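You operate a simulated robot arm through the tools that you are given. There is no shell and no other tool.

The job below is to be done with a simulated two-armed robot. You get a single attempt, and the scene is never put back.

Task
Bleed and unclamp the leak jig, move its valve to FAULT and mop the puddle off the bench.
Fine: bleed first, then orange lever to OFF; keep the jig dry; FAULT is the cell of the green tray; use the purple cloth and put it back. Set down upright: what you pick out.

It is judged by the outcome, as a careful person would: the job done as asked, and still so three seconds after it is handed in. It fails if anything else is knocked over, pushed out of place, dropped, spilled or broken. Flat cloth is picked up by pressing the open fingertips on it (5 to 10 N) and closing them slowly along it; thin cloth reads only 2 to 8 mm in the jaws.

Robot
Two 7-joint arms with two-finger parallel grippers on one trunk that stands fixed in place. Base frame: the origin is at the foot of the trunk, x ahead of it, y to its left, z up; the work surface is at about z = 0.8. Units: m, rad, N and s.
The left shoulder is at [0.07, 0.163, 1.17], the right one opposite. With the tool pointing down near the work surface each hand reaches from about 0.38 to 0.88 m from the base axis, measured 20 degrees to its own side. Payload 3.43 kg a hand.
The TCP of each hand is the grasp point between the finger pads, 0.034 m short of the fingertips. In the tool frame z runs along the fingers and y along their closing line. The gripper opens to 0.128 m. The fingers are 0.024 m wide and 0.012 m thick; the gripper's body (0.048 by 0.13 m) begins 0.096 m behind the TCP.
Orientation is that of the tool frame in the base frame, as a unit quaternion [w, x, y, z]. With the fingers straight down and closing along the base's y, the tool's x points along the base's -x, its y along +y and its z along -z.

Tools
- The arms move only by the tool step_arm. It takes "left_motion", "right_motion" or both (then of equal length, played together; a hand with none holds still); each is a list of rows, each a list of 6 numbers: the shift along the tool's x, y, z in m, then the turn, a rotation vector about the tool's x, y, z in rad. In form: [[dx, dy, dz, rx, ry, rz], ...]. A call has 1 to 20 rows; each row shifts and turns the commanded pose from where the row before left it, along the tool's axes as they then stand. "left_grip" and "right_grip" are, for a hand that has rows, the finger opening in m, from 0 to 0.128, set as the call begins (left out, the last holds). Rows are played at 5 a second. More than 0.05 m and 0.15 rad between two rows, or a gripper value outside its range, and nothing of the call is played. A pose out of reach is approached as far as the arm can. The call stops where the force on the tool passes 40 N (or 10 N more than at its start, if that is more) or the arm is blocked; 0.2 s more then pass. Each finger travels about 0.153 m/s and halts on what it meets, pressing with about 34 N; the grip force reading is that of the motor and also rises with nothing between the fingers. The clock runs only during rows and for 0.2 s after the last one: add rows that do not move to give the fingers time. The reply holds the time, the measured pose of the TCP, the force on the tool along the base axes, the opening and the grip force, in the units named above and with some noise, with the torque about the TCP (base axes, N m) and any sound that the robot's microphone picked up.
- Cameras (640 x 400 px; columns grow to the right, rows downward): "scene" is now at [0.1412, 0.0155, 1.4087]; the picture's right is [0.18, -0.98, 0.00], its down [-0.48, -0.09, -0.87] and it looks along [0.86, 0.16, -0.49] (base axes); focal length 331 px, centre (320, 200). "left" rides on the left gripper at [0.076, 0.011, -0.16] in its tool frame; the picture's right is [-0.15, 0.99, 0.00], its down [-0.88, -0.13, -0.46] and it looks along [-0.45, -0.07, 0.89] (tool axes); focal length 234 px, centre (320, 200). "right" rides on the right gripper at [0.076, -0.011, -0.16] in its tool frame; the picture's right is [0.15, 0.99, 0.00], its down [-0.88, 0.13, -0.46] and it looks along [-0.45, 0.07, 0.89] (tool axes); focal length 234 px, centre (320, 200). There is no depth. A picture from a camera that has moved, and an enlarged one, comes with that camera's place and axes in the base frame and with its lens.
- snapshot(camera): a new picture of that camera. It takes no simulated time.
- raise_lower(by): slides the trunk up (or, below 0, down) by that many m; the arms and the scene camera ride with it, the base frame stays. It gives what a move gives, with no picture.
- pan_tilt(pan, tilt): turns the head with the scene camera to pan (to the left, within 1.501 rad either way) and tilt (down, from -0.506 to 1.204), counted from straight ahead of the robot. It gives what a move gives.
- inspect(camera, box): a new picture of the part [left, top, right, bottom] of that camera's present view, enlarged. It takes no simulated time.
- finish_job(): hands the job in; it is judged then, once.

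Nothing tells you positions but the pictures and the camera data. Unless the task says otherwise, let go and move clear before handing in.

The tools are called as a command line: name --argument value ..., lists and objects as JSON in quotes. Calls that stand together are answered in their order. step_arm: Moves the arms, as the interface text tells. Its arguments: {"type":"object","properties":{"left_motion":{"type":"array"},"left_grip":{"type":"number"},"right_motion":{"type":"array"},"right_grip":{"type":"number"}},"required":[]} The other tools are called the same way: raise_lower (by) moves the trunk up or down; pan_tilt (pan, tilt) turns the head that bears the scene camera; snapshot (camera) takes a picture; inspect (camera, box) takes an enlarged picture of a part of a camera's view; finish_job () hands the job in.

At the start:

```text
time_s: 0.0
left_tcp_pos: [0.5893, 0.2413, 1.2001]
left_orientation: [0.0, -0.001, 1.0, 0.0]
left_ft_force: [-0.7, 0.4, 0.6]
left_moment: [-0.02, 0.0, 0.02]
left_width: 0.1279
left_finger_force: 0.0
right_tcp_pos: [0.5589, -0.2221, 1.1779]
right_orientation: [0.0, 0.0, 1.0, 0.001]
right_ft_force: [-0.9, 0.3, -0.1]
right_moment: [-0.01, 0.01, 0.02]
right_width: 0.1279
right_finger_force: 0.0
trunk travel left (down, up): [-0.65, 0.29]
head pan, tilt (commanded): [0.18, 0.511]
```

scene: 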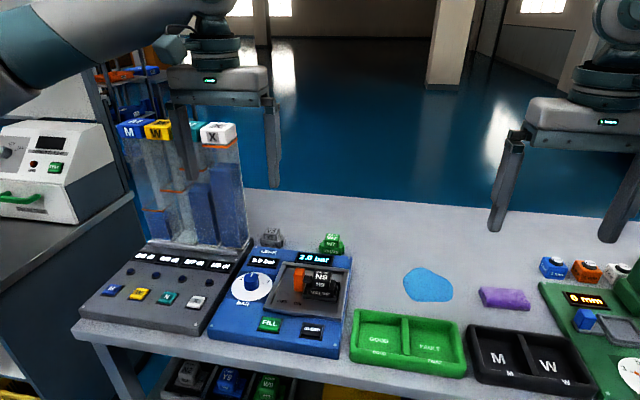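
right: 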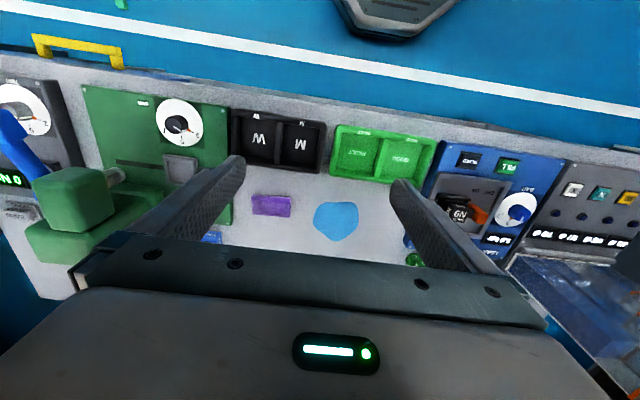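
left: 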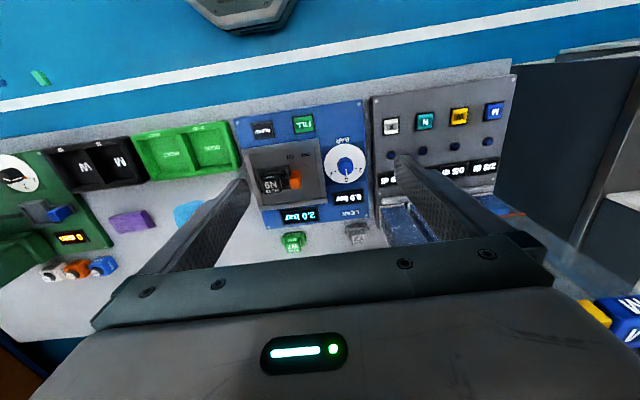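

I see a blue leak jig with a valve in a nest, a green tray (GOOD/FAULT), a black tray, a purple cloth and a blue puddle. I'll look closer at each before moving.

inspect --camera "scene" --box '[200, 220, 360, 360]'

inspect --camera "scene" --box '[340, 240, 600, 400]'

inspect --camera "left" --box '[220, 90, 400, 260]'

inspect --camera "right" --box '[220, 90, 460, 260]'

```text
2.86 times, centred on (280, 290) of scene
camera zoom: at [0.1412, 0.0155, 1.4087], right [0.18, -0.98, 0.0], down [-0.48, -0.09, -0.87], along [0.86, 0.16, -0.49], focal length 946 px, centre (434, -57)
```

zoom: 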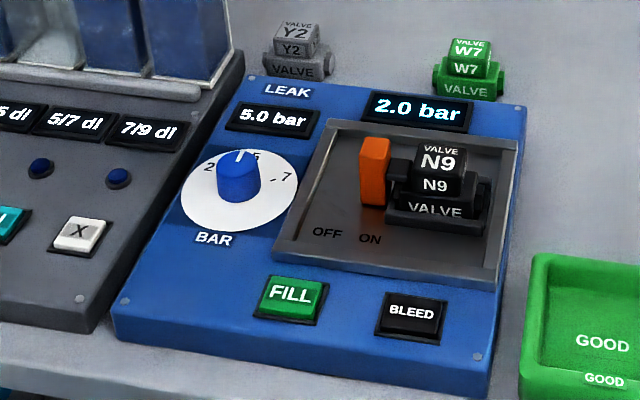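

```text
2.46 times, centred on (470, 320) of scene
camera zoom: at [0.1412, 0.0155, 1.4087], right [0.18, -0.98, 0.0], down [-0.48, -0.09, -0.87], along [0.86, 0.16, -0.49], focal length 815 px, centre (-49, -95)
```

zoom: 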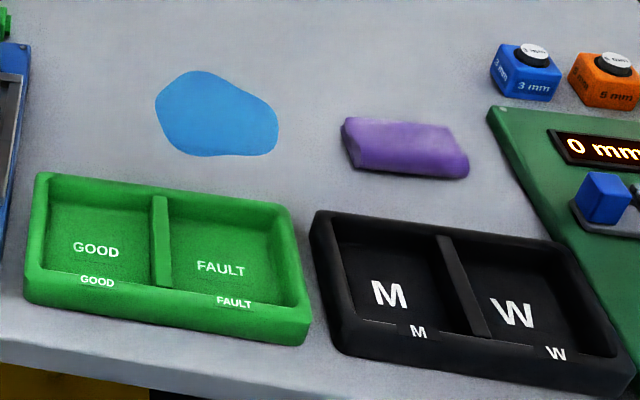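

```text
2.35 times, centred on (310, 175) of left
camera zoom: at [0.5122, 0.2527, 1.3605], right [0.15, 0.99, 0.0], down [0.88, -0.13, 0.46], along [0.45, -0.07, -0.89], focal length 551 px, centre (344, 259)
```

zoom: 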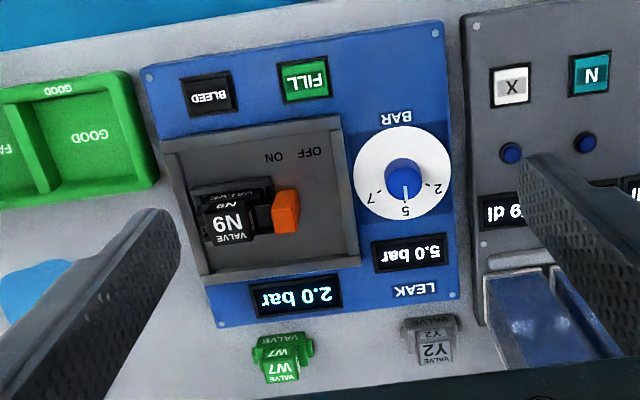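

```text
2.35 times, centred on (340, 175) of right
camera zoom: at [0.4834, -0.2335, 1.337], right [-0.15, 0.99, 0.0], down [0.88, 0.13, 0.46], along [0.45, 0.07, -0.89], focal length 551 px, centre (273, 259)
```

zoom: 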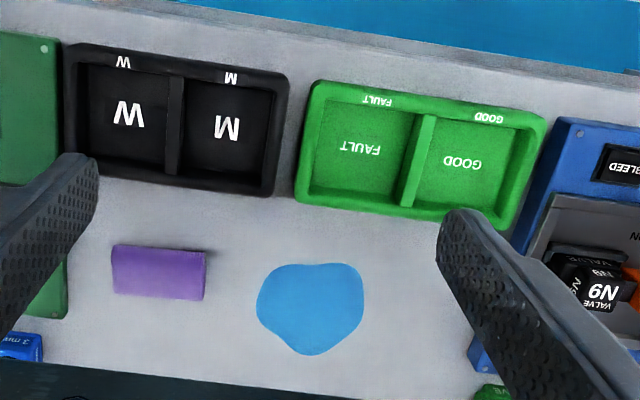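

I place the valve N9 around (0.70, 0.11), the puddle around (0.815, -0.14), and the trays along the front. I'll look closer at the cloth, lever and trays before moving.

inspect --camera "scene" --box '[460, 270, 550, 326]'

inspect --camera "scene" --box '[265, 250, 355, 306]'

inspect --camera "right" --box '[230, 180, 310, 230]'

inspect --camera "left" --box '[240, 130, 340, 193]'

```text
7.11 times, centred on (505, 298) of scene
camera zoom: at [0.1412, 0.0155, 1.4087], right [0.18, -0.98, 0.0], down [-0.48, -0.09, -0.87], along [0.86, 0.16, -0.49], focal length 2355 px, centre (-996, -497)
```

zoom: 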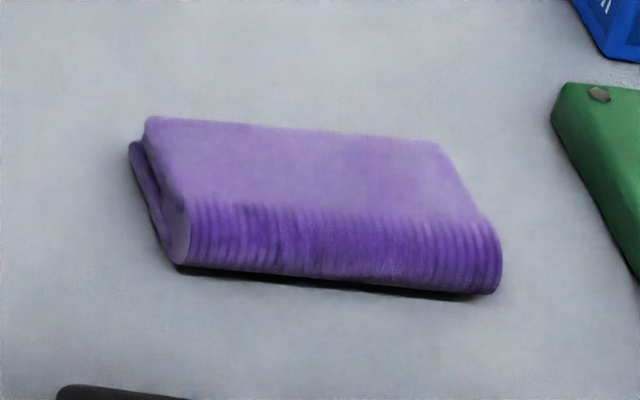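

```text
7.11 times, centred on (310, 278) of scene
camera zoom: at [0.1412, 0.0155, 1.4087], right [0.18, -0.98, 0.0], down [-0.48, -0.09, -0.87], along [0.86, 0.16, -0.49], focal length 2355 px, centre (391, -355)
```

zoom: 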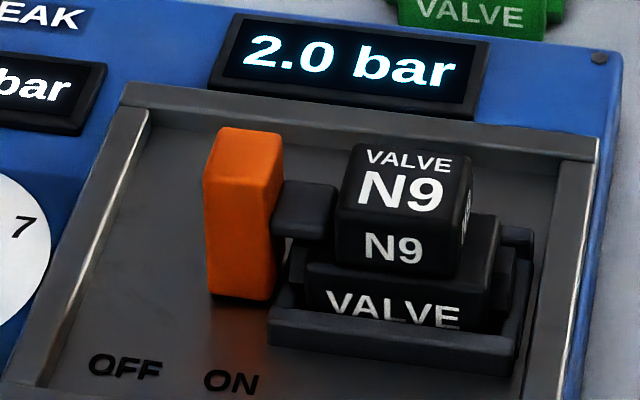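

```text
8.00 times, centred on (270, 205) of right
camera zoom: at [0.4834, -0.2335, 1.337], right [-0.15, 0.99, 0.0], down [0.88, 0.13, 0.46], along [0.45, 0.07, -0.89], focal length 1873 px, centre (720, 160)
```

zoom: 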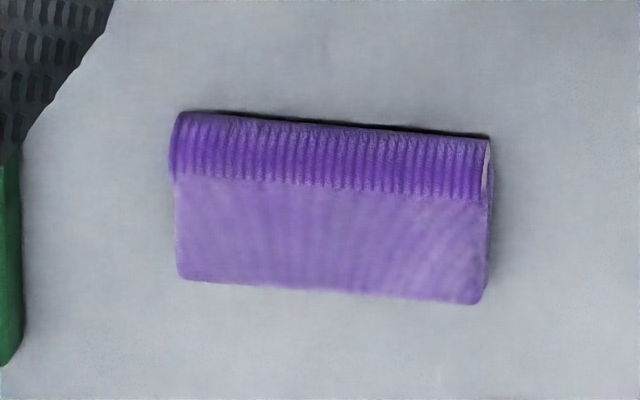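

```text
6.35 times, centred on (290, 162) of left
camera zoom: at [0.5122, 0.2527, 1.3605], right [0.15, 0.99, 0.0], down [0.88, -0.13, 0.46], along [0.45, -0.07, -0.89], focal length 1487 px, centre (510, 444)
```

zoom: 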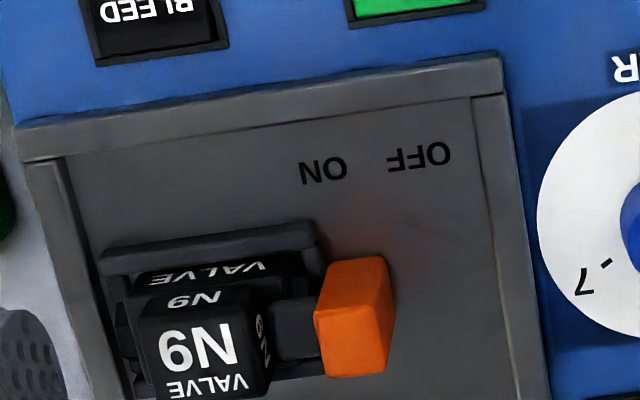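

The jig appears roughly aligned with the base axes: BLEED near (0.595, 0.114), lever just left of the valve and sliding toward OFF (+y). I'll bring the left hand down over the jig for a closer view with its camera.

step_arm --left_motion '[[-0.006, -0.02, 0.03, 0, 0, 0], [-0.006, -0.02, 0.03, 0, 0, 0], [-0.006, -0.02, 0.03, 0, 0, 0], [-0.006, -0.02, 0.03, 0, 0, 0], [-0.006, -0.02, 0.03, 0, 0, 0], [-0.006, -0.02, 0.03, 0, 0, 0], [0, 0, 0, 0, 0, 0]]'

snapshot --camera "left"

snapshot --camera "scene"

```text
time_s: 1.6
left_tcp_pos: [0.6243, 0.1213, 1.0215]
left_orientation: [0.001, -0.001, 1.0, 0.0]
left_ft_force: [0.6, 0.1, 0.0]
left_moment: [0.0, 0.01, -0.02]
left_width: 0.1283
left_finger_force: 0.1
right_tcp_pos: [0.5595, -0.2217, 1.1776]
right_orientation: [0.0, 0.0, 1.0, 0.0]
right_ft_force: [0.6, 0.3, 0.3]
right_moment: [0.0, 0.02, 0.01]
right_width: 0.128
right_finger_force: 0.1
trunk travel left (down, up): [-0.65, 0.29]
head pan, tilt (commanded): [0.18, 0.511]
```

```text
taken
camera left: at [0.5481, 0.1329, 1.1809], right [0.14, 0.99, 0.0], down [0.88, -0.13, 0.46], along [0.45, -0.07, -0.89], focal length 234 px, centre (320, 200)
```

left: 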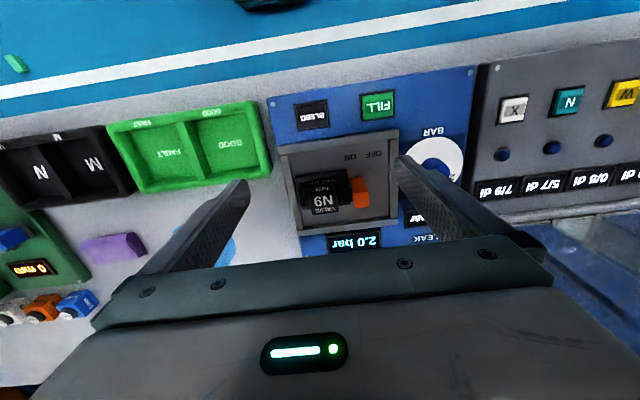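

```text
taken
camera scene: at [0.1406, 0.0158, 1.4087], right [0.18, -0.98, 0.0], down [-0.48, -0.09, -0.87], along [0.86, 0.16, -0.49], focal length 331 px, centre (320, 200)
```

scene: 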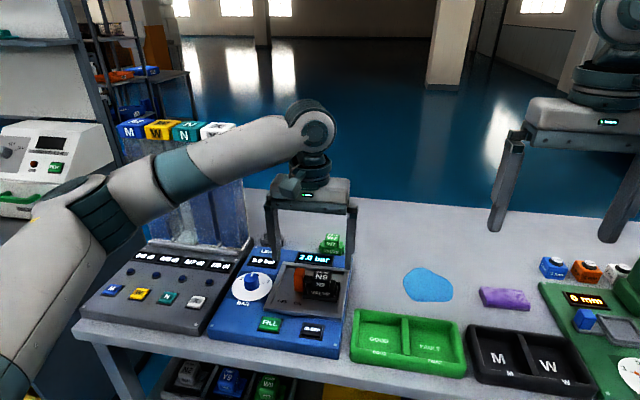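

The hand camera sees the jig at closer range now. I'll zoom on the nest and buttons.

inspect --camera "left" --box '[260, 70, 480, 260]'

inspect --camera "left" --box '[285, 140, 405, 220]'

```text
2.11 times, centred on (370, 165) of left
camera zoom: at [0.5481, 0.1329, 1.1809], right [0.14, 0.99, 0.0], down [0.88, -0.13, 0.46], along [0.45, -0.07, -0.89], focal length 493 px, centre (215, 274)
```

zoom: 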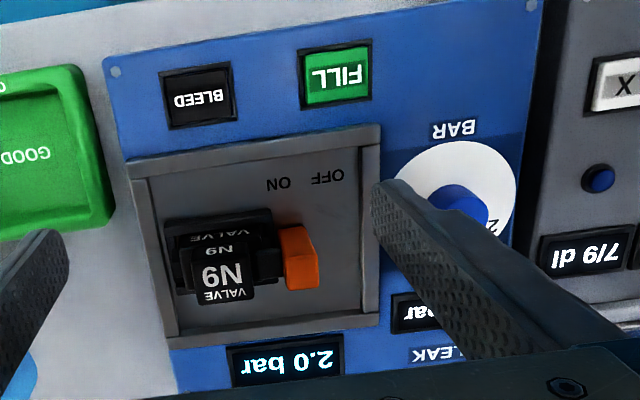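

```text
5.00 times, centred on (345, 180) of left
camera zoom: at [0.5481, 0.1329, 1.1809], right [0.14, 0.99, 0.0], down [0.88, -0.13, 0.46], along [0.45, -0.07, -0.89], focal length 1171 px, centre (195, 300)
```

zoom: 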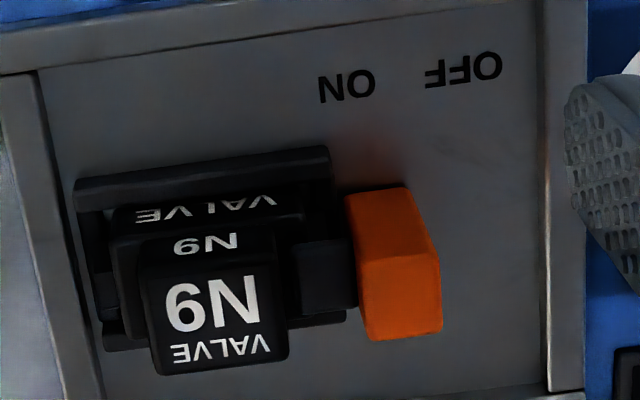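

From three views I get BLEED at about (0.591, 0.115, 0.838), lever top at (0.706, 0.168, 0.885), and N9 top at (0.700, 0.115, 0.889). I'll close the left fingers and move above BLEED, checking alignment before pressing.

step_arm --left_motion '[[0.0083, -0.0015, 0.0, 0, 0, 0], [0.0083, -0.0015, 0.02, 0, 0, 0], [0.0083, -0.0015, 0.03, 0, 0, 0], [0.0083, -0.0015, 0.03, 0, 0, 0], [0, 0, 0.03, 0, 0, 0], [0, 0, 0, 0, 0, 0]]' --left_grip 0.0

snapshot --camera "left"

inspect --camera "scene" --box '[200, 220, 360, 360]'

```text
time_s: 3.0
left_tcp_pos: [0.591, 0.1155, 0.9101]
left_orientation: [0.0, -0.001, 1.0, 0.0]
left_ft_force: [-0.6, -0.1, -0.4]
left_moment: [-0.01, 0.0, 0.01]
left_width: 0.0002
left_finger_force: 32.7
right_tcp_pos: [0.559, -0.2224, 1.178]
right_orientation: [0.001, 0.001, 1.0, -0.001]
right_ft_force: [-0.2, 0.2, -0.3]
right_moment: [0.01, -0.01, -0.01]
right_width: 0.128
right_finger_force: 0.1
trunk travel left (down, up): [-0.65, 0.29]
head pan, tilt (commanded): [0.18, 0.511]
```

```text
taken
camera left: at [0.5143, 0.1271, 1.0704], right [0.15, 0.99, 0.0], down [0.88, -0.13, 0.46], along [0.45, -0.07, -0.89], focal length 234 px, centre (320, 200)
```

left: 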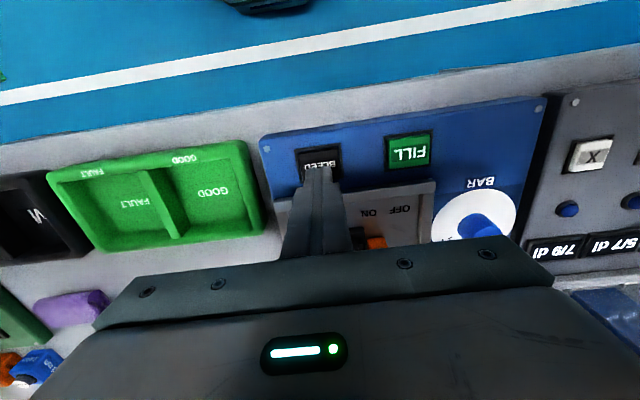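

```text
2.86 times, centred on (280, 290) of scene
camera zoom: at [0.1409, 0.0152, 1.4087], right [0.18, -0.98, 0.0], down [-0.48, -0.09, -0.87], along [0.86, 0.16, -0.49], focal length 946 px, centre (434, -57)
```

zoom: 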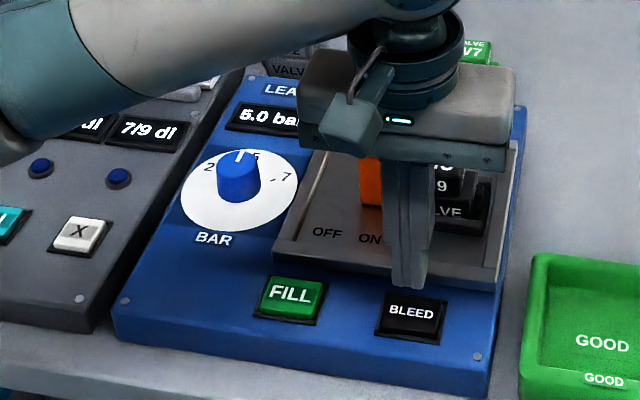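

The fingertips hover about 38 mm above BLEED. I'll zoom in to check fore-aft alignment.

inspect --camera "left" --box '[260, 120, 400, 210]'

inspect --camera "scene" --box '[285, 290, 345, 350]'

```text
4.44 times, centred on (330, 165) of left
camera zoom: at [0.5143, 0.1271, 1.0704], right [0.15, 0.99, 0.0], down [0.88, -0.13, 0.46], along [0.45, -0.07, -0.89], focal length 1041 px, centre (276, 356)
```

zoom: 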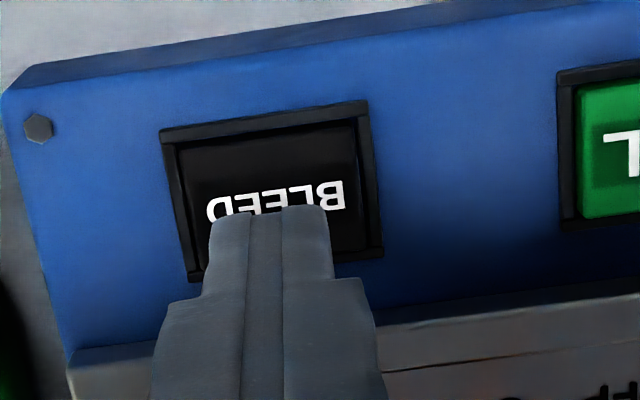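

```text
6.67 times, centred on (315, 320) of scene
camera zoom: at [0.1409, 0.0152, 1.4087], right [0.18, -0.98, 0.0], down [-0.48, -0.09, -0.87], along [0.86, 0.16, -0.49], focal length 2208 px, centre (353, -600)
```

zoom: 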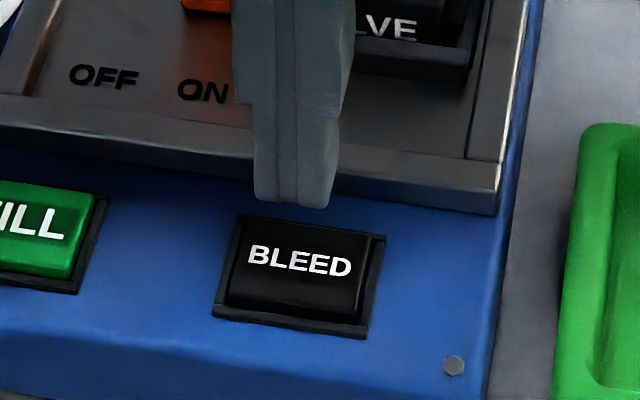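

Alignment looks centred on the BLEED cap. I'll lower onto it gently.

step_arm --left_motion '[[-0.001, 0, 0.015, 0, 0, 0], [0, 0, 0.012, 0, 0, 0], [0, 0, 0.004, 0, 0, 0], [0, 0, 0.003, 0, 0, 0], [0, 0, 0, 0, 0, 0]]'

inspect --camera "scene" --box '[240, 240, 360, 350]'

```text
time_s: 4.2
left_tcp_pos: [0.5923, 0.1149, 0.8758]
left_orientation: [0.0, -0.001, 1.0, 0.001]
left_ft_force: [0.0, -0.3, 0.2]
left_moment: [0.02, 0.02, -0.01]
left_width: 0.0
left_finger_force: 32.6
right_tcp_pos: [0.5597, -0.2216, 1.1768]
right_orientation: [0.0, 0.0, 1.0, 0.0]
right_ft_force: [0.0, -0.5, -0.1]
right_moment: [0.01, 0.01, 0.01]
right_width: 0.1278
right_finger_force: 0.1
trunk travel left (down, up): [-0.65, 0.29]
head pan, tilt (commanded): [0.18, 0.511]
```

```text
3.64 times, centred on (300, 295) of scene
camera zoom: at [0.1412, 0.0155, 1.4087], right [0.18, -0.98, 0.0], down [-0.48, -0.09, -0.87], along [0.86, 0.16, -0.49], focal length 1204 px, centre (393, -146)
```

zoom: 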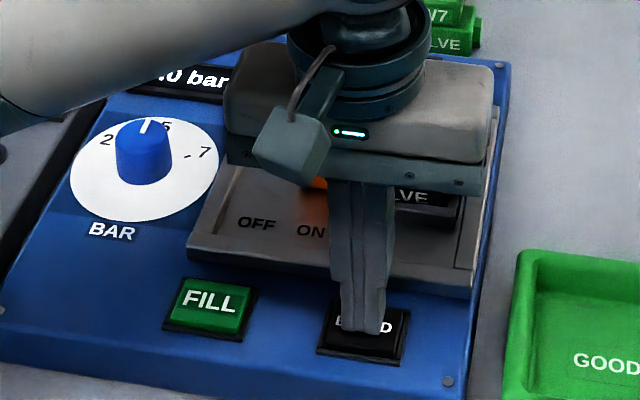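

The tips are just above the cap with no contact yet; the pressure display is hidden behind the gripper. I'll continue down in 2 mm steps.

step_arm --left_motion '[[0, 0, 0.002, 0, 0, 0], [0, 0, 0.002, 0, 0, 0], [0, 0, 0, 0, 0, 0]]'

snapshot --camera "right"

```text
time_s: 5.0
left_tcp_pos: [0.5928, 0.1149, 0.8727]
left_orientation: [-0.001, 0.0, 1.0, 0.001]
left_ft_force: [0.5, 1.2, 2.8]
left_moment: [0.05, 0.0, 0.0]
left_width: 0.0003
left_finger_force: 32.5
right_tcp_pos: [0.5583, -0.221, 1.1784]
right_orientation: [0.0, 0.0, 1.0, 0.0]
right_ft_force: [0.0, 1.1, -0.4]
right_moment: [0.0, -0.02, -0.01]
right_width: 0.1279
right_finger_force: 0.0
trunk travel left (down, up): [-0.65, 0.29]
head pan, tilt (commanded): [0.18, 0.511]
heard: click
```

```text
taken
camera right: at [0.4832, -0.2334, 1.3371], right [-0.15, 0.99, 0.0], down [0.88, 0.13, 0.46], along [0.45, 0.07, -0.89], focal length 234 px, centre (320, 200)
```

right: 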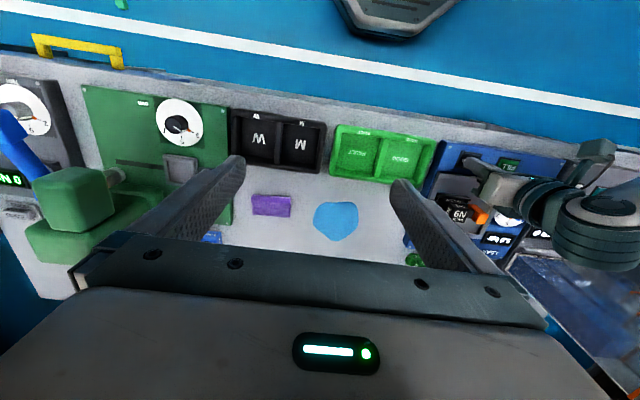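

A click was heard at light contact. I'll hold for about two seconds, then lift and read the pressure display.

step_arm --left_motion '[[0, 0, 0.001, 0, 0, 0], [0, 0, 0, 0, 0, 0], [0, 0, 0, 0, 0, 0], [0, 0, 0, 0, 0, 0], [0, 0, 0, 0, 0, 0], [0, 0, 0, 0, 0, 0], [0, 0, 0, 0, 0, 0], [0, 0, 0, 0, 0, 0], [0, 0, 0, 0, 0, 0], [0, 0, 0, 0, 0, 0]]'

inspect --camera "right" --box '[400, 130, 540, 260]'

```text
time_s: 7.2
left_tcp_pos: [0.5924, 0.1158, 0.8711]
left_orientation: [0.0, 0.0, 1.0, -0.001]
left_ft_force: [1.7, 0.0, 6.0]
left_moment: [0.01, -0.07, -0.02]
left_width: 0.0
left_finger_force: 32.9
right_tcp_pos: [0.5589, -0.2217, 1.1777]
right_orientation: [0.0, 0.0, 1.0, 0.0]
right_ft_force: [0.0, -0.4, -0.2]
right_moment: [0.0, 0.0, 0.0]
right_width: 0.1278
right_finger_force: 0.1
trunk travel left (down, up): [-0.65, 0.29]
head pan, tilt (commanded): [0.18, 0.511]
```

```text
3.08 times, centred on (470, 195) of right
camera zoom: at [0.4832, -0.2336, 1.3371], right [-0.15, 0.99, 0.0], down [0.88, 0.13, 0.46], along [0.45, 0.07, -0.89], focal length 720 px, centre (-142, 215)
```

zoom: 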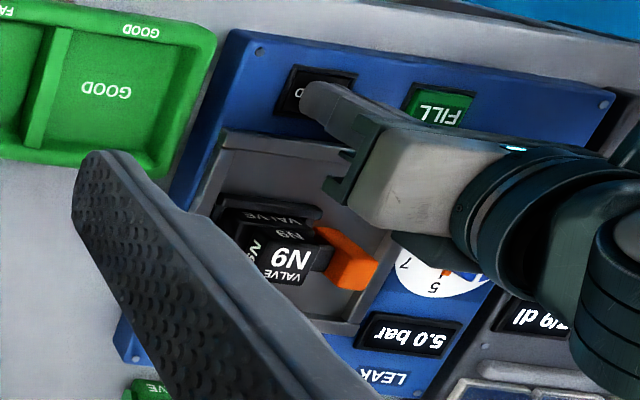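

I'll lift straight off the button and back off so the scene camera can read the display.

step_arm --left_motion '[[0, 0, -0.02, 0, 0, 0], [0, 0, -0.04, 0, 0, 0], [0, 0, -0.045, 0, 0, 0], [0, 0.03, -0.035, 0, 0, 0], [0, 0.04, 0, 0, 0, 0], [0, 0, 0, 0, 0, 0]]'

inspect --camera "scene" --box '[200, 220, 360, 360]'

snapshot --camera "left"

```text
time_s: 8.6
left_tcp_pos: [0.5935, 0.1838, 1.013]
left_orientation: [0.001, -0.001, 1.0, 0.0]
left_ft_force: [-0.5, -1.4, 1.5]
left_moment: [0.03, -0.01, -0.01]
left_width: 0.0
left_finger_force: 33.1
right_tcp_pos: [0.5576, -0.2238, 1.1776]
right_orientation: [0.001, 0.0, 1.0, 0.0]
right_ft_force: [-0.5, -0.7, -0.3]
right_moment: [0.05, 0.01, 0.04]
right_width: 0.1281
right_finger_force: 0.0
trunk travel left (down, up): [-0.65, 0.29]
head pan, tilt (commanded): [0.18, 0.511]
```

```text
2.86 times, centred on (280, 290) of scene
camera zoom: at [0.1415, 0.014, 1.4086], right [0.18, -0.98, 0.0], down [-0.48, -0.09, -0.87], along [0.86, 0.16, -0.49], focal length 946 px, centre (434, -57)
```

zoom: 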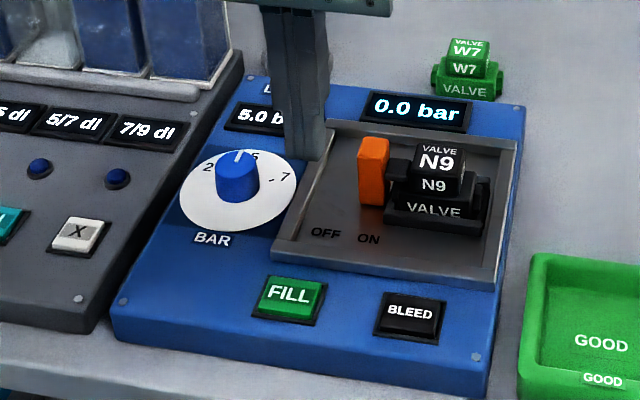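

```text
taken
camera left: at [0.5168, 0.1948, 1.1731], right [0.15, 0.99, 0.0], down [0.88, -0.13, 0.46], along [0.45, -0.07, -0.89], focal length 234 px, centre (320, 200)
```

left: 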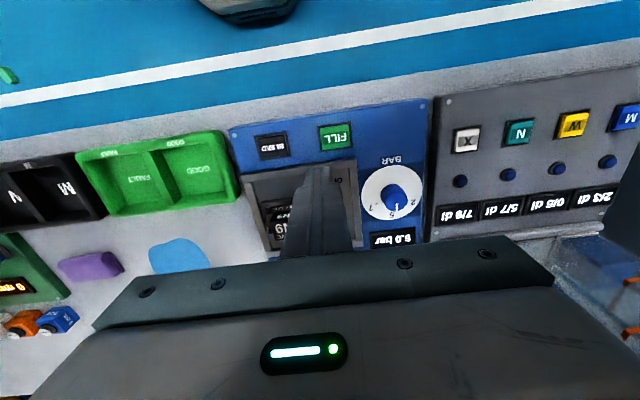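

Pressure reads 0.0 bar, so the bleed is done. Next I turn the left gripper 90° so its fingers close along x and can grip the orange lever front-and-back.

step_arm --left_motion '[[0, 0, 0, 0, 0, 0.1428], [0, 0, 0, 0, 0, 0.1428], [0, 0, 0, 0, 0, 0.1428], [0, 0, 0, 0, 0, 0.1428], [0, 0, 0, 0, 0, 0.1428], [0, 0, 0, 0, 0, 0.1428], [0, 0, 0, 0, 0, 0.1428], [0, 0, 0, 0, 0, 0.1428], [0, 0, 0, 0, 0, 0.1428], [0, 0, 0, 0, 0, 0.1428], [0, 0, 0, 0, 0, 0.1428], [0, 0, 0, 0, 0, 0]]' --left_grip 0.06

snapshot --camera "left"

snapshot --camera "scene"

```text
time_s: 11.2
left_tcp_pos: [0.5931, 0.1848, 1.0115]
left_orientation: [0.0, 0.706, 0.708, -0.001]
left_ft_force: [0.9, 0.7, 0.2]
left_moment: [-0.01, 0.0, 0.05]
left_width: 0.0598
left_finger_force: 0.0
right_tcp_pos: [0.5591, -0.2219, 1.1777]
right_orientation: [0.0, 0.0, 1.0, 0.0]
right_ft_force: [-0.8, -0.8, 0.1]
right_moment: [0.01, -0.05, -0.01]
right_width: 0.1281
right_finger_force: 0.1
trunk travel left (down, up): [-0.65, 0.29]
head pan, tilt (commanded): [0.18, 0.511]
```

```text
taken
camera left: at [0.6035, 0.2612, 1.1718], right [0.99, -0.15, 0.0], down [-0.13, -0.88, 0.46], along [-0.07, -0.45, -0.89], focal length 234 px, centre (320, 200)
```

left: 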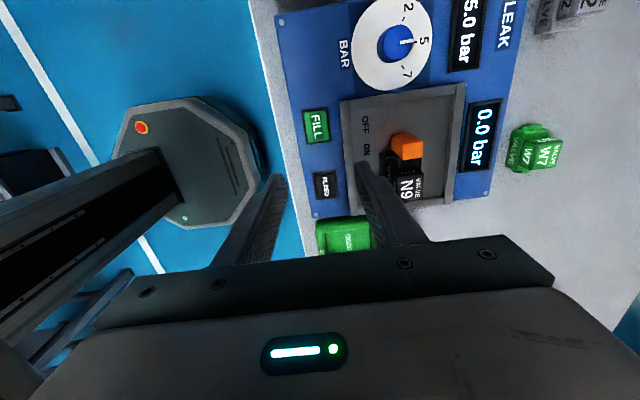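

```text
taken
camera scene: at [0.1413, 0.0155, 1.4087], right [0.18, -0.98, 0.0], down [-0.48, -0.09, -0.87], along [0.86, 0.16, -0.49], focal length 331 px, centre (320, 200)
```

scene: 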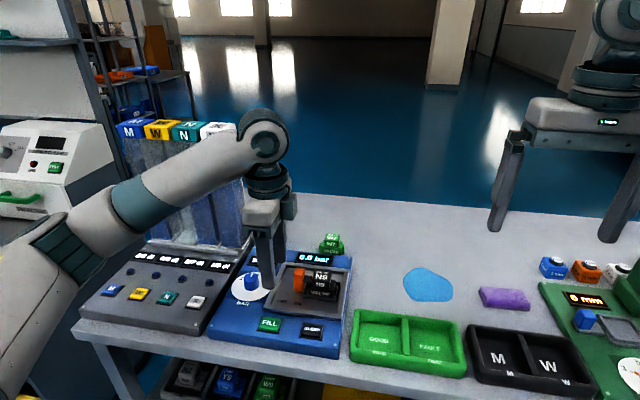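

The gripper is turned (tool x along +y, tool y along +x). I'll zoom on the lever from this new angle to refine its position.

inspect --camera "left" --box '[330, 80, 480, 220]'

```text
2.86 times, centred on (405, 150) of left
camera zoom: at [0.6035, 0.2612, 1.1718], right [0.99, -0.15, 0.0], down [-0.13, -0.88, 0.46], along [-0.07, -0.45, -0.89], focal length 669 px, centre (77, 343)
```

zoom: 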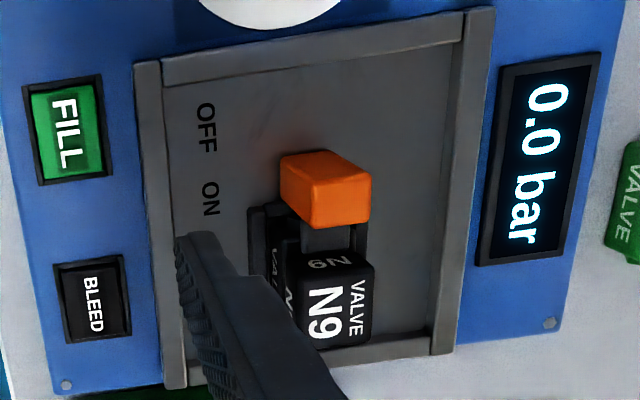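

The lever top is at about (0.704, 0.168, 0.889), OFF mark at y≈0.197, nest floor z≈0.838. I'll move the open fingers over the lever and stop partway down to check.

step_arm --left_motion '[[-0.0043, 0.037, 0, 0, 0, 0], [-0.0043, 0.037, 0, 0, 0, 0], [-0.0043, 0.037, 0, 0, 0, 0], [0, 0, 0.03, 0, 0, 0], [0, 0, 0.03, 0, 0, 0], [0, 0, 0.015, 0, 0, 0], [0, 0, 0, 0, 0, 0]]' --left_grip 0.06

snapshot --camera "left"

inspect --camera "scene" --box '[240, 220, 360, 320]'

```text
time_s: 12.8
left_tcp_pos: [0.704, 0.1726, 0.9383]
left_orientation: [0.0, 0.707, 0.707, 0.0]
left_ft_force: [0.1, -0.4, 0.4]
left_moment: [-0.02, -0.02, 0.0]
left_width: 0.0602
left_finger_force: 0.0
right_tcp_pos: [0.5579, -0.2218, 1.1781]
right_orientation: [0.0, 0.0, 1.0, 0.0]
right_ft_force: [-0.9, 0.1, -0.2]
right_moment: [-0.01, 0.01, 0.0]
right_width: 0.128
right_finger_force: 0.0
trunk travel left (down, up): [-0.65, 0.29]
head pan, tilt (commanded): [0.18, 0.511]
```

```text
taken
camera left: at [0.714, 0.2483, 1.0978], right [0.99, -0.15, 0.0], down [-0.13, -0.88, 0.46], along [-0.07, -0.45, -0.89], focal length 234 px, centre (320, 200)
```

left: 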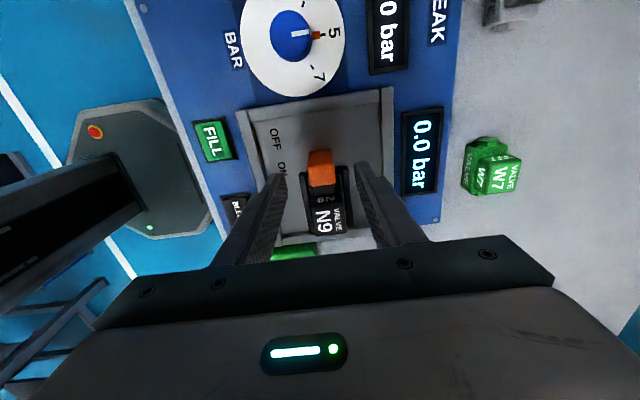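

```text
4.00 times, centred on (300, 270) of scene
camera zoom: at [0.1411, 0.0157, 1.4087], right [0.18, -0.98, 0.0], down [-0.48, -0.09, -0.87], along [0.86, 0.16, -0.49], focal length 1325 px, centre (400, -80)
```

zoom: 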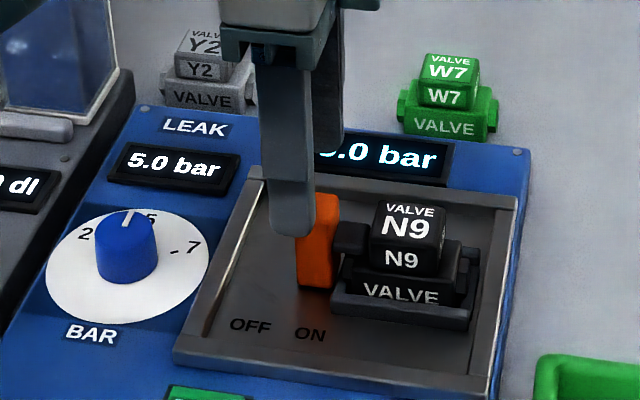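

Fingers straddle the lever well centred. Lowering to tips at z≈0.863 and closing gently on the lever.

step_arm --left_motion '[[0, 0, 0.02, 0, 0, 0], [0, 0, 0.014, 0, 0, 0], [0, 0, 0.006, 0, 0, 0], [0, 0, 0, 0, 0, 0]]' --left_grip 0.06

inspect --camera "left" --box '[240, 100, 420, 240]'

inspect --camera "scene" --box '[260, 240, 350, 310]'

```text
time_s: 13.8
left_tcp_pos: [0.7029, 0.1718, 0.8972]
left_orientation: [0.0, 0.706, 0.708, 0.0]
left_ft_force: [0.1, -0.1, 0.1]
left_moment: [-0.03, -0.03, -0.03]
left_width: 0.06
left_finger_force: 0.0
right_tcp_pos: [0.5598, -0.2222, 1.1774]
right_orientation: [0.0, -0.001, 1.0, 0.0]
right_ft_force: [-0.2, 0.3, -0.9]
right_moment: [-0.03, 0.0, -0.01]
right_width: 0.128
right_finger_force: 0.0
trunk travel left (down, up): [-0.65, 0.29]
head pan, tilt (commanded): [0.18, 0.511]
```

```text
2.86 times, centred on (330, 170) of left
camera zoom: at [0.7136, 0.2478, 1.0573], right [0.99, -0.14, 0.0], down [-0.13, -0.88, 0.46], along [-0.07, -0.45, -0.89], focal length 669 px, centre (291, 286)
```

zoom: 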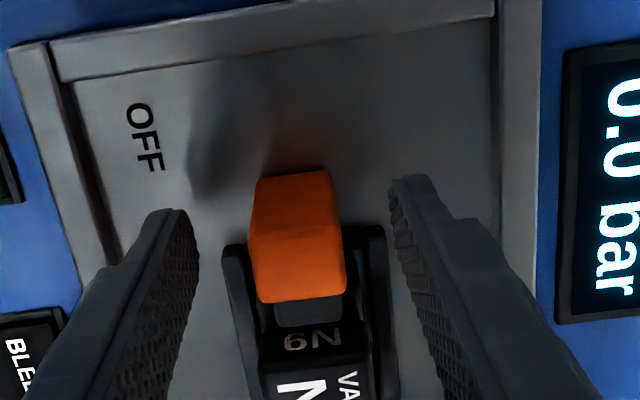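

```text
5.71 times, centred on (305, 275) of scene
camera zoom: at [0.1413, 0.0155, 1.4087], right [0.18, -0.98, 0.0], down [-0.48, -0.09, -0.87], along [0.86, 0.16, -0.49], focal length 1893 px, centre (406, -229)
```

zoom: 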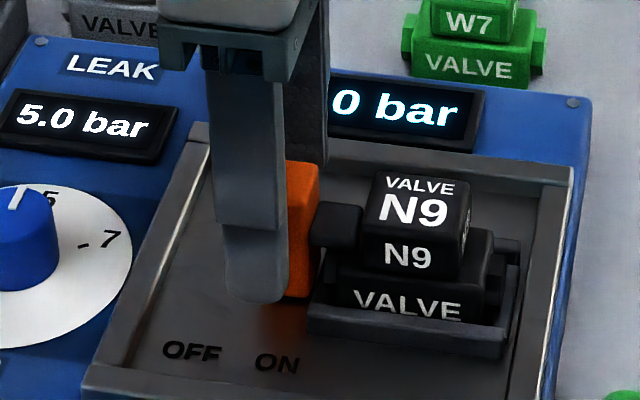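

Fingers are at the lever's sides with clearance. Closing on it now.

step_arm --left_motion '[[0, 0, 0, 0, 0, 0], [0, 0, 0, 0, 0, 0], [0, 0, 0, 0, 0, 0]]' --left_grip 0.02

inspect --camera "left" --box '[240, 100, 420, 240]'

```text
time_s: 14.6
left_tcp_pos: [0.705, 0.1723, 0.898]
left_orientation: [0.001, 0.707, 0.707, 0.001]
left_ft_force: [12.2, 0.7, 3.3]
left_moment: [0.04, -0.1, -0.18]
left_width: 0.0258
left_finger_force: 45.1
right_tcp_pos: [0.5599, -0.2213, 1.1757]
right_orientation: [0.0, 0.0, 1.0, 0.0]
right_ft_force: [-0.8, 0.0, -1.1]
right_moment: [0.0, 0.0, -0.02]
right_width: 0.1282
right_finger_force: 0.1
trunk travel left (down, up): [-0.65, 0.29]
head pan, tilt (commanded): [0.18, 0.511]
```

```text
2.86 times, centred on (330, 170) of left
camera zoom: at [0.7149, 0.2477, 1.0573], right [0.99, -0.14, 0.0], down [-0.13, -0.88, 0.46], along [-0.06, -0.45, -0.89], focal length 669 px, centre (291, 286)
```

zoom: 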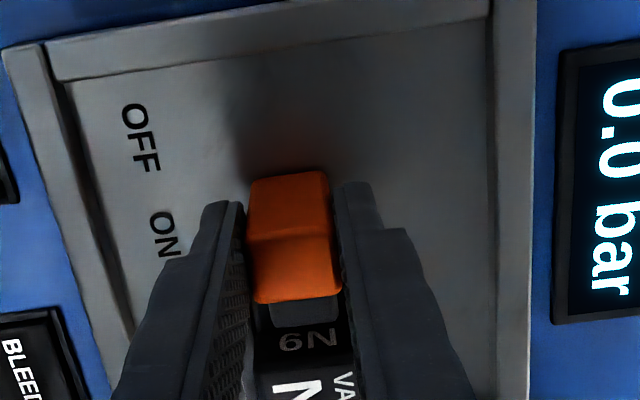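

Lever is gripped (26 mm wide). I'll relieve the small side force and start sliding it toward OFF.

step_arm --left_motion '[[0, 0.002, 0, 0, 0, 0], [0.004, 0, 0, 0, 0, 0], [0.004, 0, 0, 0, 0, 0], [0, 0, 0, 0, 0, 0]]'

inspect --camera "left" --box '[240, 100, 420, 240]'

```text
time_s: 15.6
left_tcp_pos: [0.7054, 0.1792, 0.8968]
left_orientation: [0.001, 0.706, 0.708, 0.0]
left_ft_force: [-1.1, -1.6, 4.6]
left_moment: [-0.83, 0.12, -0.49]
left_width: 0.0258
left_finger_force: 45.4
right_tcp_pos: [0.558, -0.2219, 1.1774]
right_orientation: [0.0, 0.001, 1.0, 0.0]
right_ft_force: [-1.2, 0.1, 0.2]
right_moment: [0.02, -0.01, 0.05]
right_width: 0.1281
right_finger_force: 0.0
trunk travel left (down, up): [-0.65, 0.29]
head pan, tilt (commanded): [0.18, 0.511]
```

```text
2.86 times, centred on (330, 170) of left
camera zoom: at [0.7152, 0.2562, 1.0573], right [0.99, -0.15, 0.0], down [-0.13, -0.88, 0.46], along [-0.07, -0.45, -0.89], focal length 669 px, centre (291, 286)
```

zoom: 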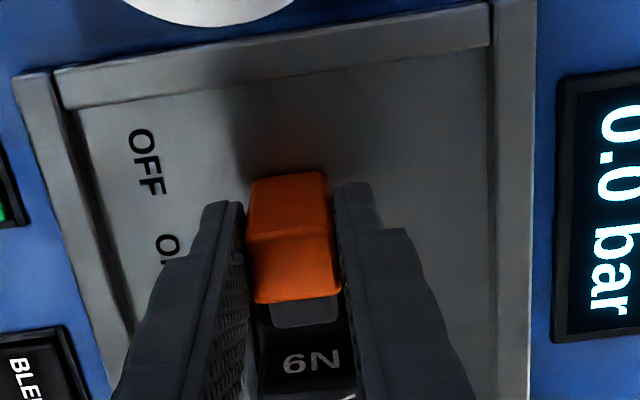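

The lever slides along with the hand under low force. Continuing toward OFF.

step_arm --left_motion '[[0.005, 0, 0, 0, 0, 0], [0.005, 0, 0, 0, 0, 0], [0.005, 0, 0, 0, 0, 0], [0.005, 0, 0, 0, 0, 0], [0, 0, 0, 0, 0, 0]]'

inspect --camera "left" --box '[240, 100, 420, 240]'

inspect --camera "scene" --box '[260, 240, 350, 310]'

```text
time_s: 16.8
left_tcp_pos: [0.705, 0.1985, 0.8973]
left_orientation: [0.0, 0.707, 0.707, 0.0]
left_ft_force: [-10.5, -5.1, 4.9]
left_moment: [-0.53, 0.28, 0.26]
left_width: 0.0257
left_finger_force: 44.7
right_tcp_pos: [0.5567, -0.2226, 1.1783]
right_orientation: [0.001, 0.0, 1.0, 0.001]
right_ft_force: [0.4, 0.5, 0.1]
right_moment: [-0.03, 0.02, -0.01]
right_width: 0.1279
right_finger_force: 0.0
trunk travel left (down, up): [-0.65, 0.29]
head pan, tilt (commanded): [0.18, 0.511]
```

```text
2.86 times, centred on (330, 170) of left
camera zoom: at [0.7151, 0.2747, 1.0574], right [0.99, -0.15, 0.0], down [-0.13, -0.88, 0.46], along [-0.07, -0.45, -0.89], focal length 669 px, centre (291, 286)
```

zoom: 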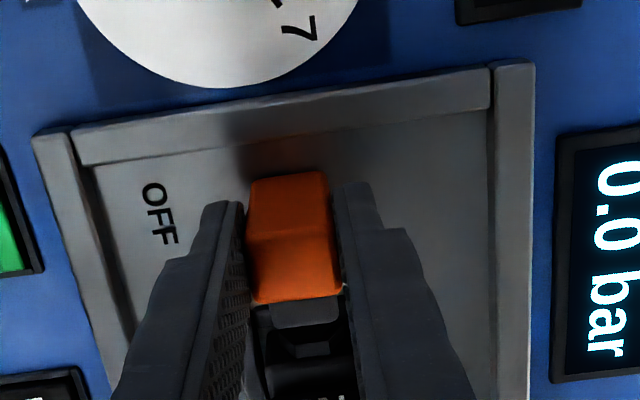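

```text
5.71 times, centred on (305, 275) of scene
camera zoom: at [0.1393, 0.0144, 1.4089], right [0.18, -0.98, 0.0], down [-0.48, -0.09, -0.87], along [0.86, 0.16, -0.49], focal length 1893 px, centre (406, -229)
```

zoom: 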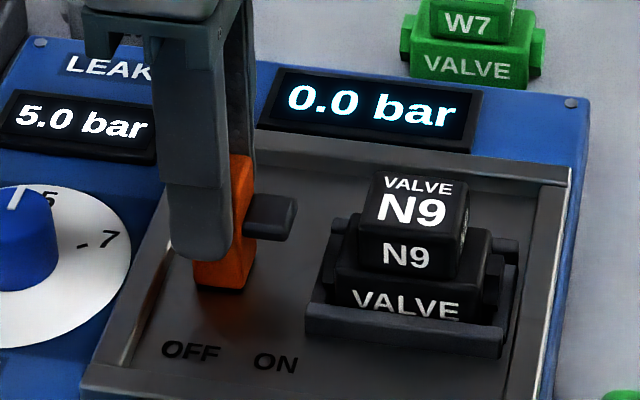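

The lever tracks slightly toward −x as the jig is yawed a few degrees. I'll correct for this and go the last millimetres in small steps.

step_arm --left_motion '[[0.002, -0.002, 0, 0, 0, 0], [0.002, -0.0002, 0, 0, 0, 0], [0.002, -0.0002, 0, 0, 0, 0], [0, 0, 0, 0, 0, 0]]'

inspect --camera "scene" --box '[260, 240, 350, 310]'

inspect --camera "left" --box '[240, 100, 420, 240]'

```text
time_s: 17.8
left_tcp_pos: [0.7046, 0.1993, 0.8977]
left_orientation: [0.007, 0.709, 0.705, -0.004]
left_ft_force: [13.0, -31.9, 0.5]
left_moment: [-0.1, 1.21, 0.84]
left_width: 0.0255
left_finger_force: 45.0
right_tcp_pos: [0.5624, -0.2202, 1.175]
right_orientation: [0.0, -0.003, 1.0, 0.001]
right_ft_force: [-0.1, 0.3, -0.3]
right_moment: [-0.05, 0.01, 0.05]
right_width: 0.1279
right_finger_force: 0.2
trunk travel left (down, up): [-0.65, 0.29]
head pan, tilt (commanded): [0.18, 0.511]
stopped in row 4 (left hand): the force on the tool passed its limit at 41 N (the readings are from after the stop); the commanded pose is now the measured one
```

```text
5.71 times, centred on (305, 275) of scene
camera zoom: at [0.1441, 0.0131, 1.4084], right [0.18, -0.98, 0.0], down [-0.48, -0.09, -0.87], along [0.86, 0.16, -0.49], focal length 1893 px, centre (406, -229)
```

zoom: 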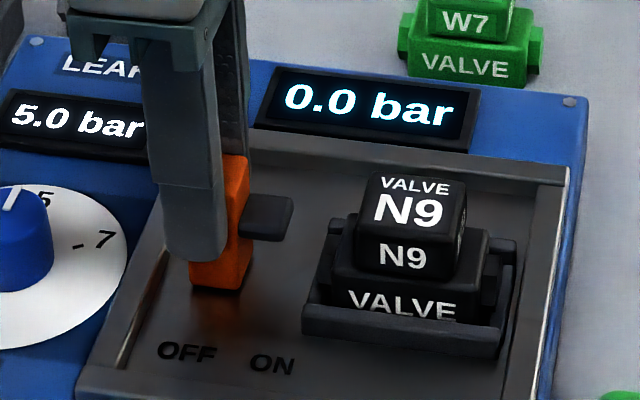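

```text
2.86 times, centred on (330, 170) of left
camera zoom: at [0.7147, 0.2779, 1.0562], right [0.99, -0.15, 0.01], down [-0.14, -0.87, 0.47], along [-0.06, -0.46, -0.88], focal length 669 px, centre (291, 286)
```

zoom: 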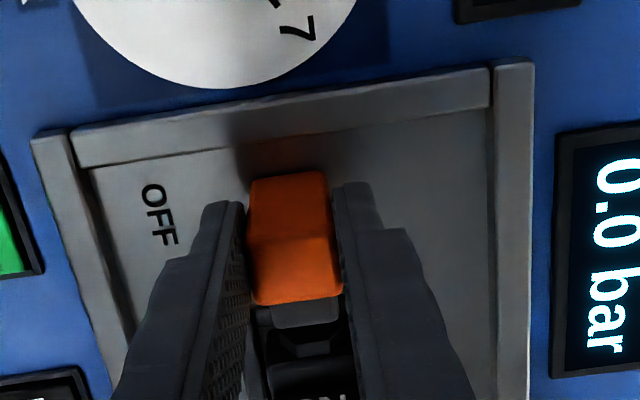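

The lever reached its end stop over the OFF mark. I'll open the fingers and lift straight up.

step_arm --left_motion '[[0, 0, 0, 0, 0, 0], [0, 0, 0, 0, 0, 0], [0, 0, -0.02, 0, 0, 0], [0, 0, -0.03, 0, 0, 0], [0, 0, -0.03, 0, 0, 0], [0, 0, -0.03, 0, 0, 0], [0, 0, 0, 0, 0, 0]]' --left_grip 0.06

inspect --camera "left" --box '[240, 80, 420, 240]'

inspect --camera "scene" --box '[240, 240, 360, 320]'

```text
time_s: 19.4
left_tcp_pos: [0.7034, 0.2053, 1.0066]
left_orientation: [0.003, 0.707, 0.707, -0.001]
left_ft_force: [0.3, 0.0, 0.2]
left_moment: [0.02, 0.02, 0.02]
left_width: 0.0599
left_finger_force: 0.1
right_tcp_pos: [0.5609, -0.2196, 1.177]
right_orientation: [0.001, -0.002, 1.0, 0.001]
right_ft_force: [-0.3, 0.0, 0.1]
right_moment: [-0.05, -0.01, -0.02]
right_width: 0.1281
right_finger_force: 0.1
trunk travel left (down, up): [-0.65, 0.29]
head pan, tilt (commanded): [0.18, 0.511]
```

```text
2.50 times, centred on (330, 160) of left
camera zoom: at [0.7136, 0.2828, 1.1667], right [0.99, -0.15, 0.0], down [-0.13, -0.88, 0.46], along [-0.06, -0.46, -0.89], focal length 585 px, centre (295, 300)
```

zoom: 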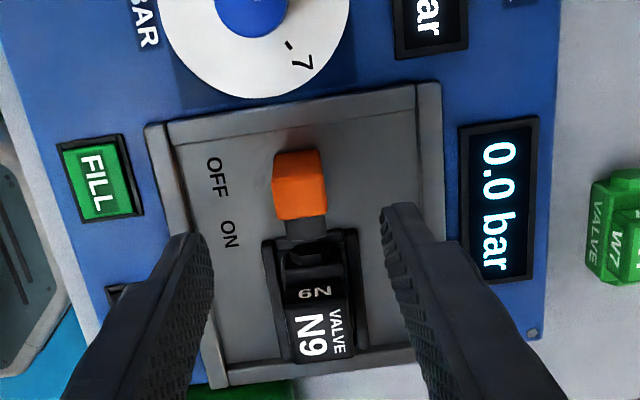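

```text
5.00 times, centred on (300, 280) of scene
camera zoom: at [0.1419, 0.0154, 1.4086], right [0.18, -0.98, 0.0], down [-0.48, -0.09, -0.87], along [0.86, 0.16, -0.49], focal length 1656 px, centre (420, -200)
```

zoom: 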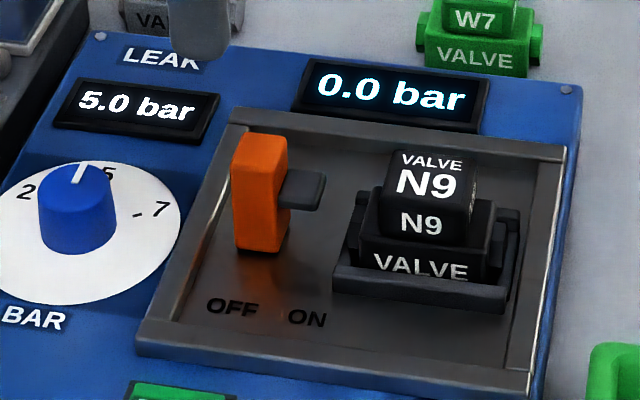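

The lever is now at OFF and the clamp bolt is clear of the valve. I'll move the open gripper over the valve and refine its position from above.

step_arm --left_motion '[[-0.03, 0, 0, 0, 0, 0], [-0.03, -0.001, 0, 0, 0, 0], [-0.029, 0, 0, 0, 0, 0], [0, 0, 0.02, 0, 0, 0], [0, 0, 0.02, 0, 0, 0], [0, 0, 0, 0, 0, 0]]' --left_grip 0.07

inspect --camera "left" --box '[240, 80, 420, 240]'

inspect --camera "scene" --box '[260, 220, 370, 310]'

```text
time_s: 20.8
left_tcp_pos: [0.7029, 0.1169, 0.9662]
left_orientation: [0.004, 0.708, 0.707, -0.002]
left_ft_force: [0.6, -0.4, 0.1]
left_moment: [0.02, 0.0, 0.02]
left_width: 0.0702
left_finger_force: 0.1
right_tcp_pos: [0.5587, -0.2191, 1.1771]
right_orientation: [0.001, -0.001, 1.0, 0.0]
right_ft_force: [-0.2, 0.1, -0.1]
right_moment: [0.02, 0.01, 0.0]
right_width: 0.128
right_finger_force: 0.0
trunk travel left (down, up): [-0.65, 0.29]
head pan, tilt (commanded): [0.18, 0.511]
```

```text
2.50 times, centred on (330, 160) of left
camera zoom: at [0.7122, 0.1946, 1.127], right [0.99, -0.15, 0.0], down [-0.13, -0.88, 0.46], along [-0.06, -0.46, -0.89], focal length 585 px, centre (295, 300)
```

zoom: 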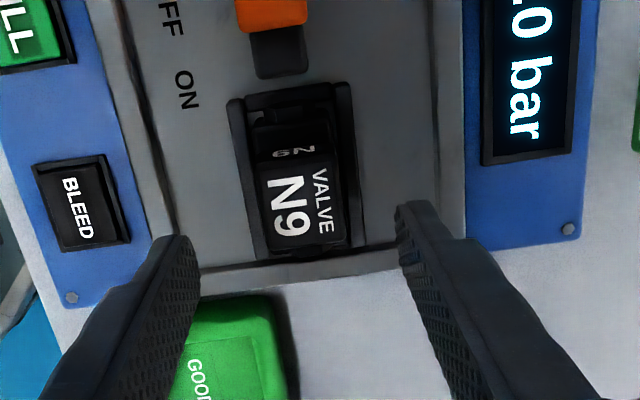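

```text
4.44 times, centred on (315, 265) of scene
camera zoom: at [0.141, 0.0152, 1.4087], right [0.18, -0.98, 0.0], down [-0.48, -0.09, -0.87], along [0.86, 0.16, -0.49], focal length 1472 px, centre (342, -89)
```

zoom: 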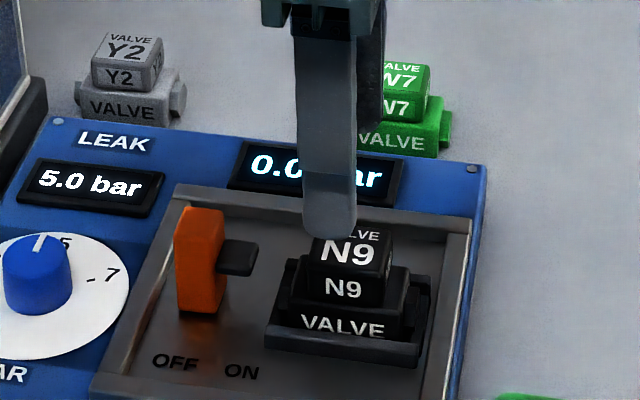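

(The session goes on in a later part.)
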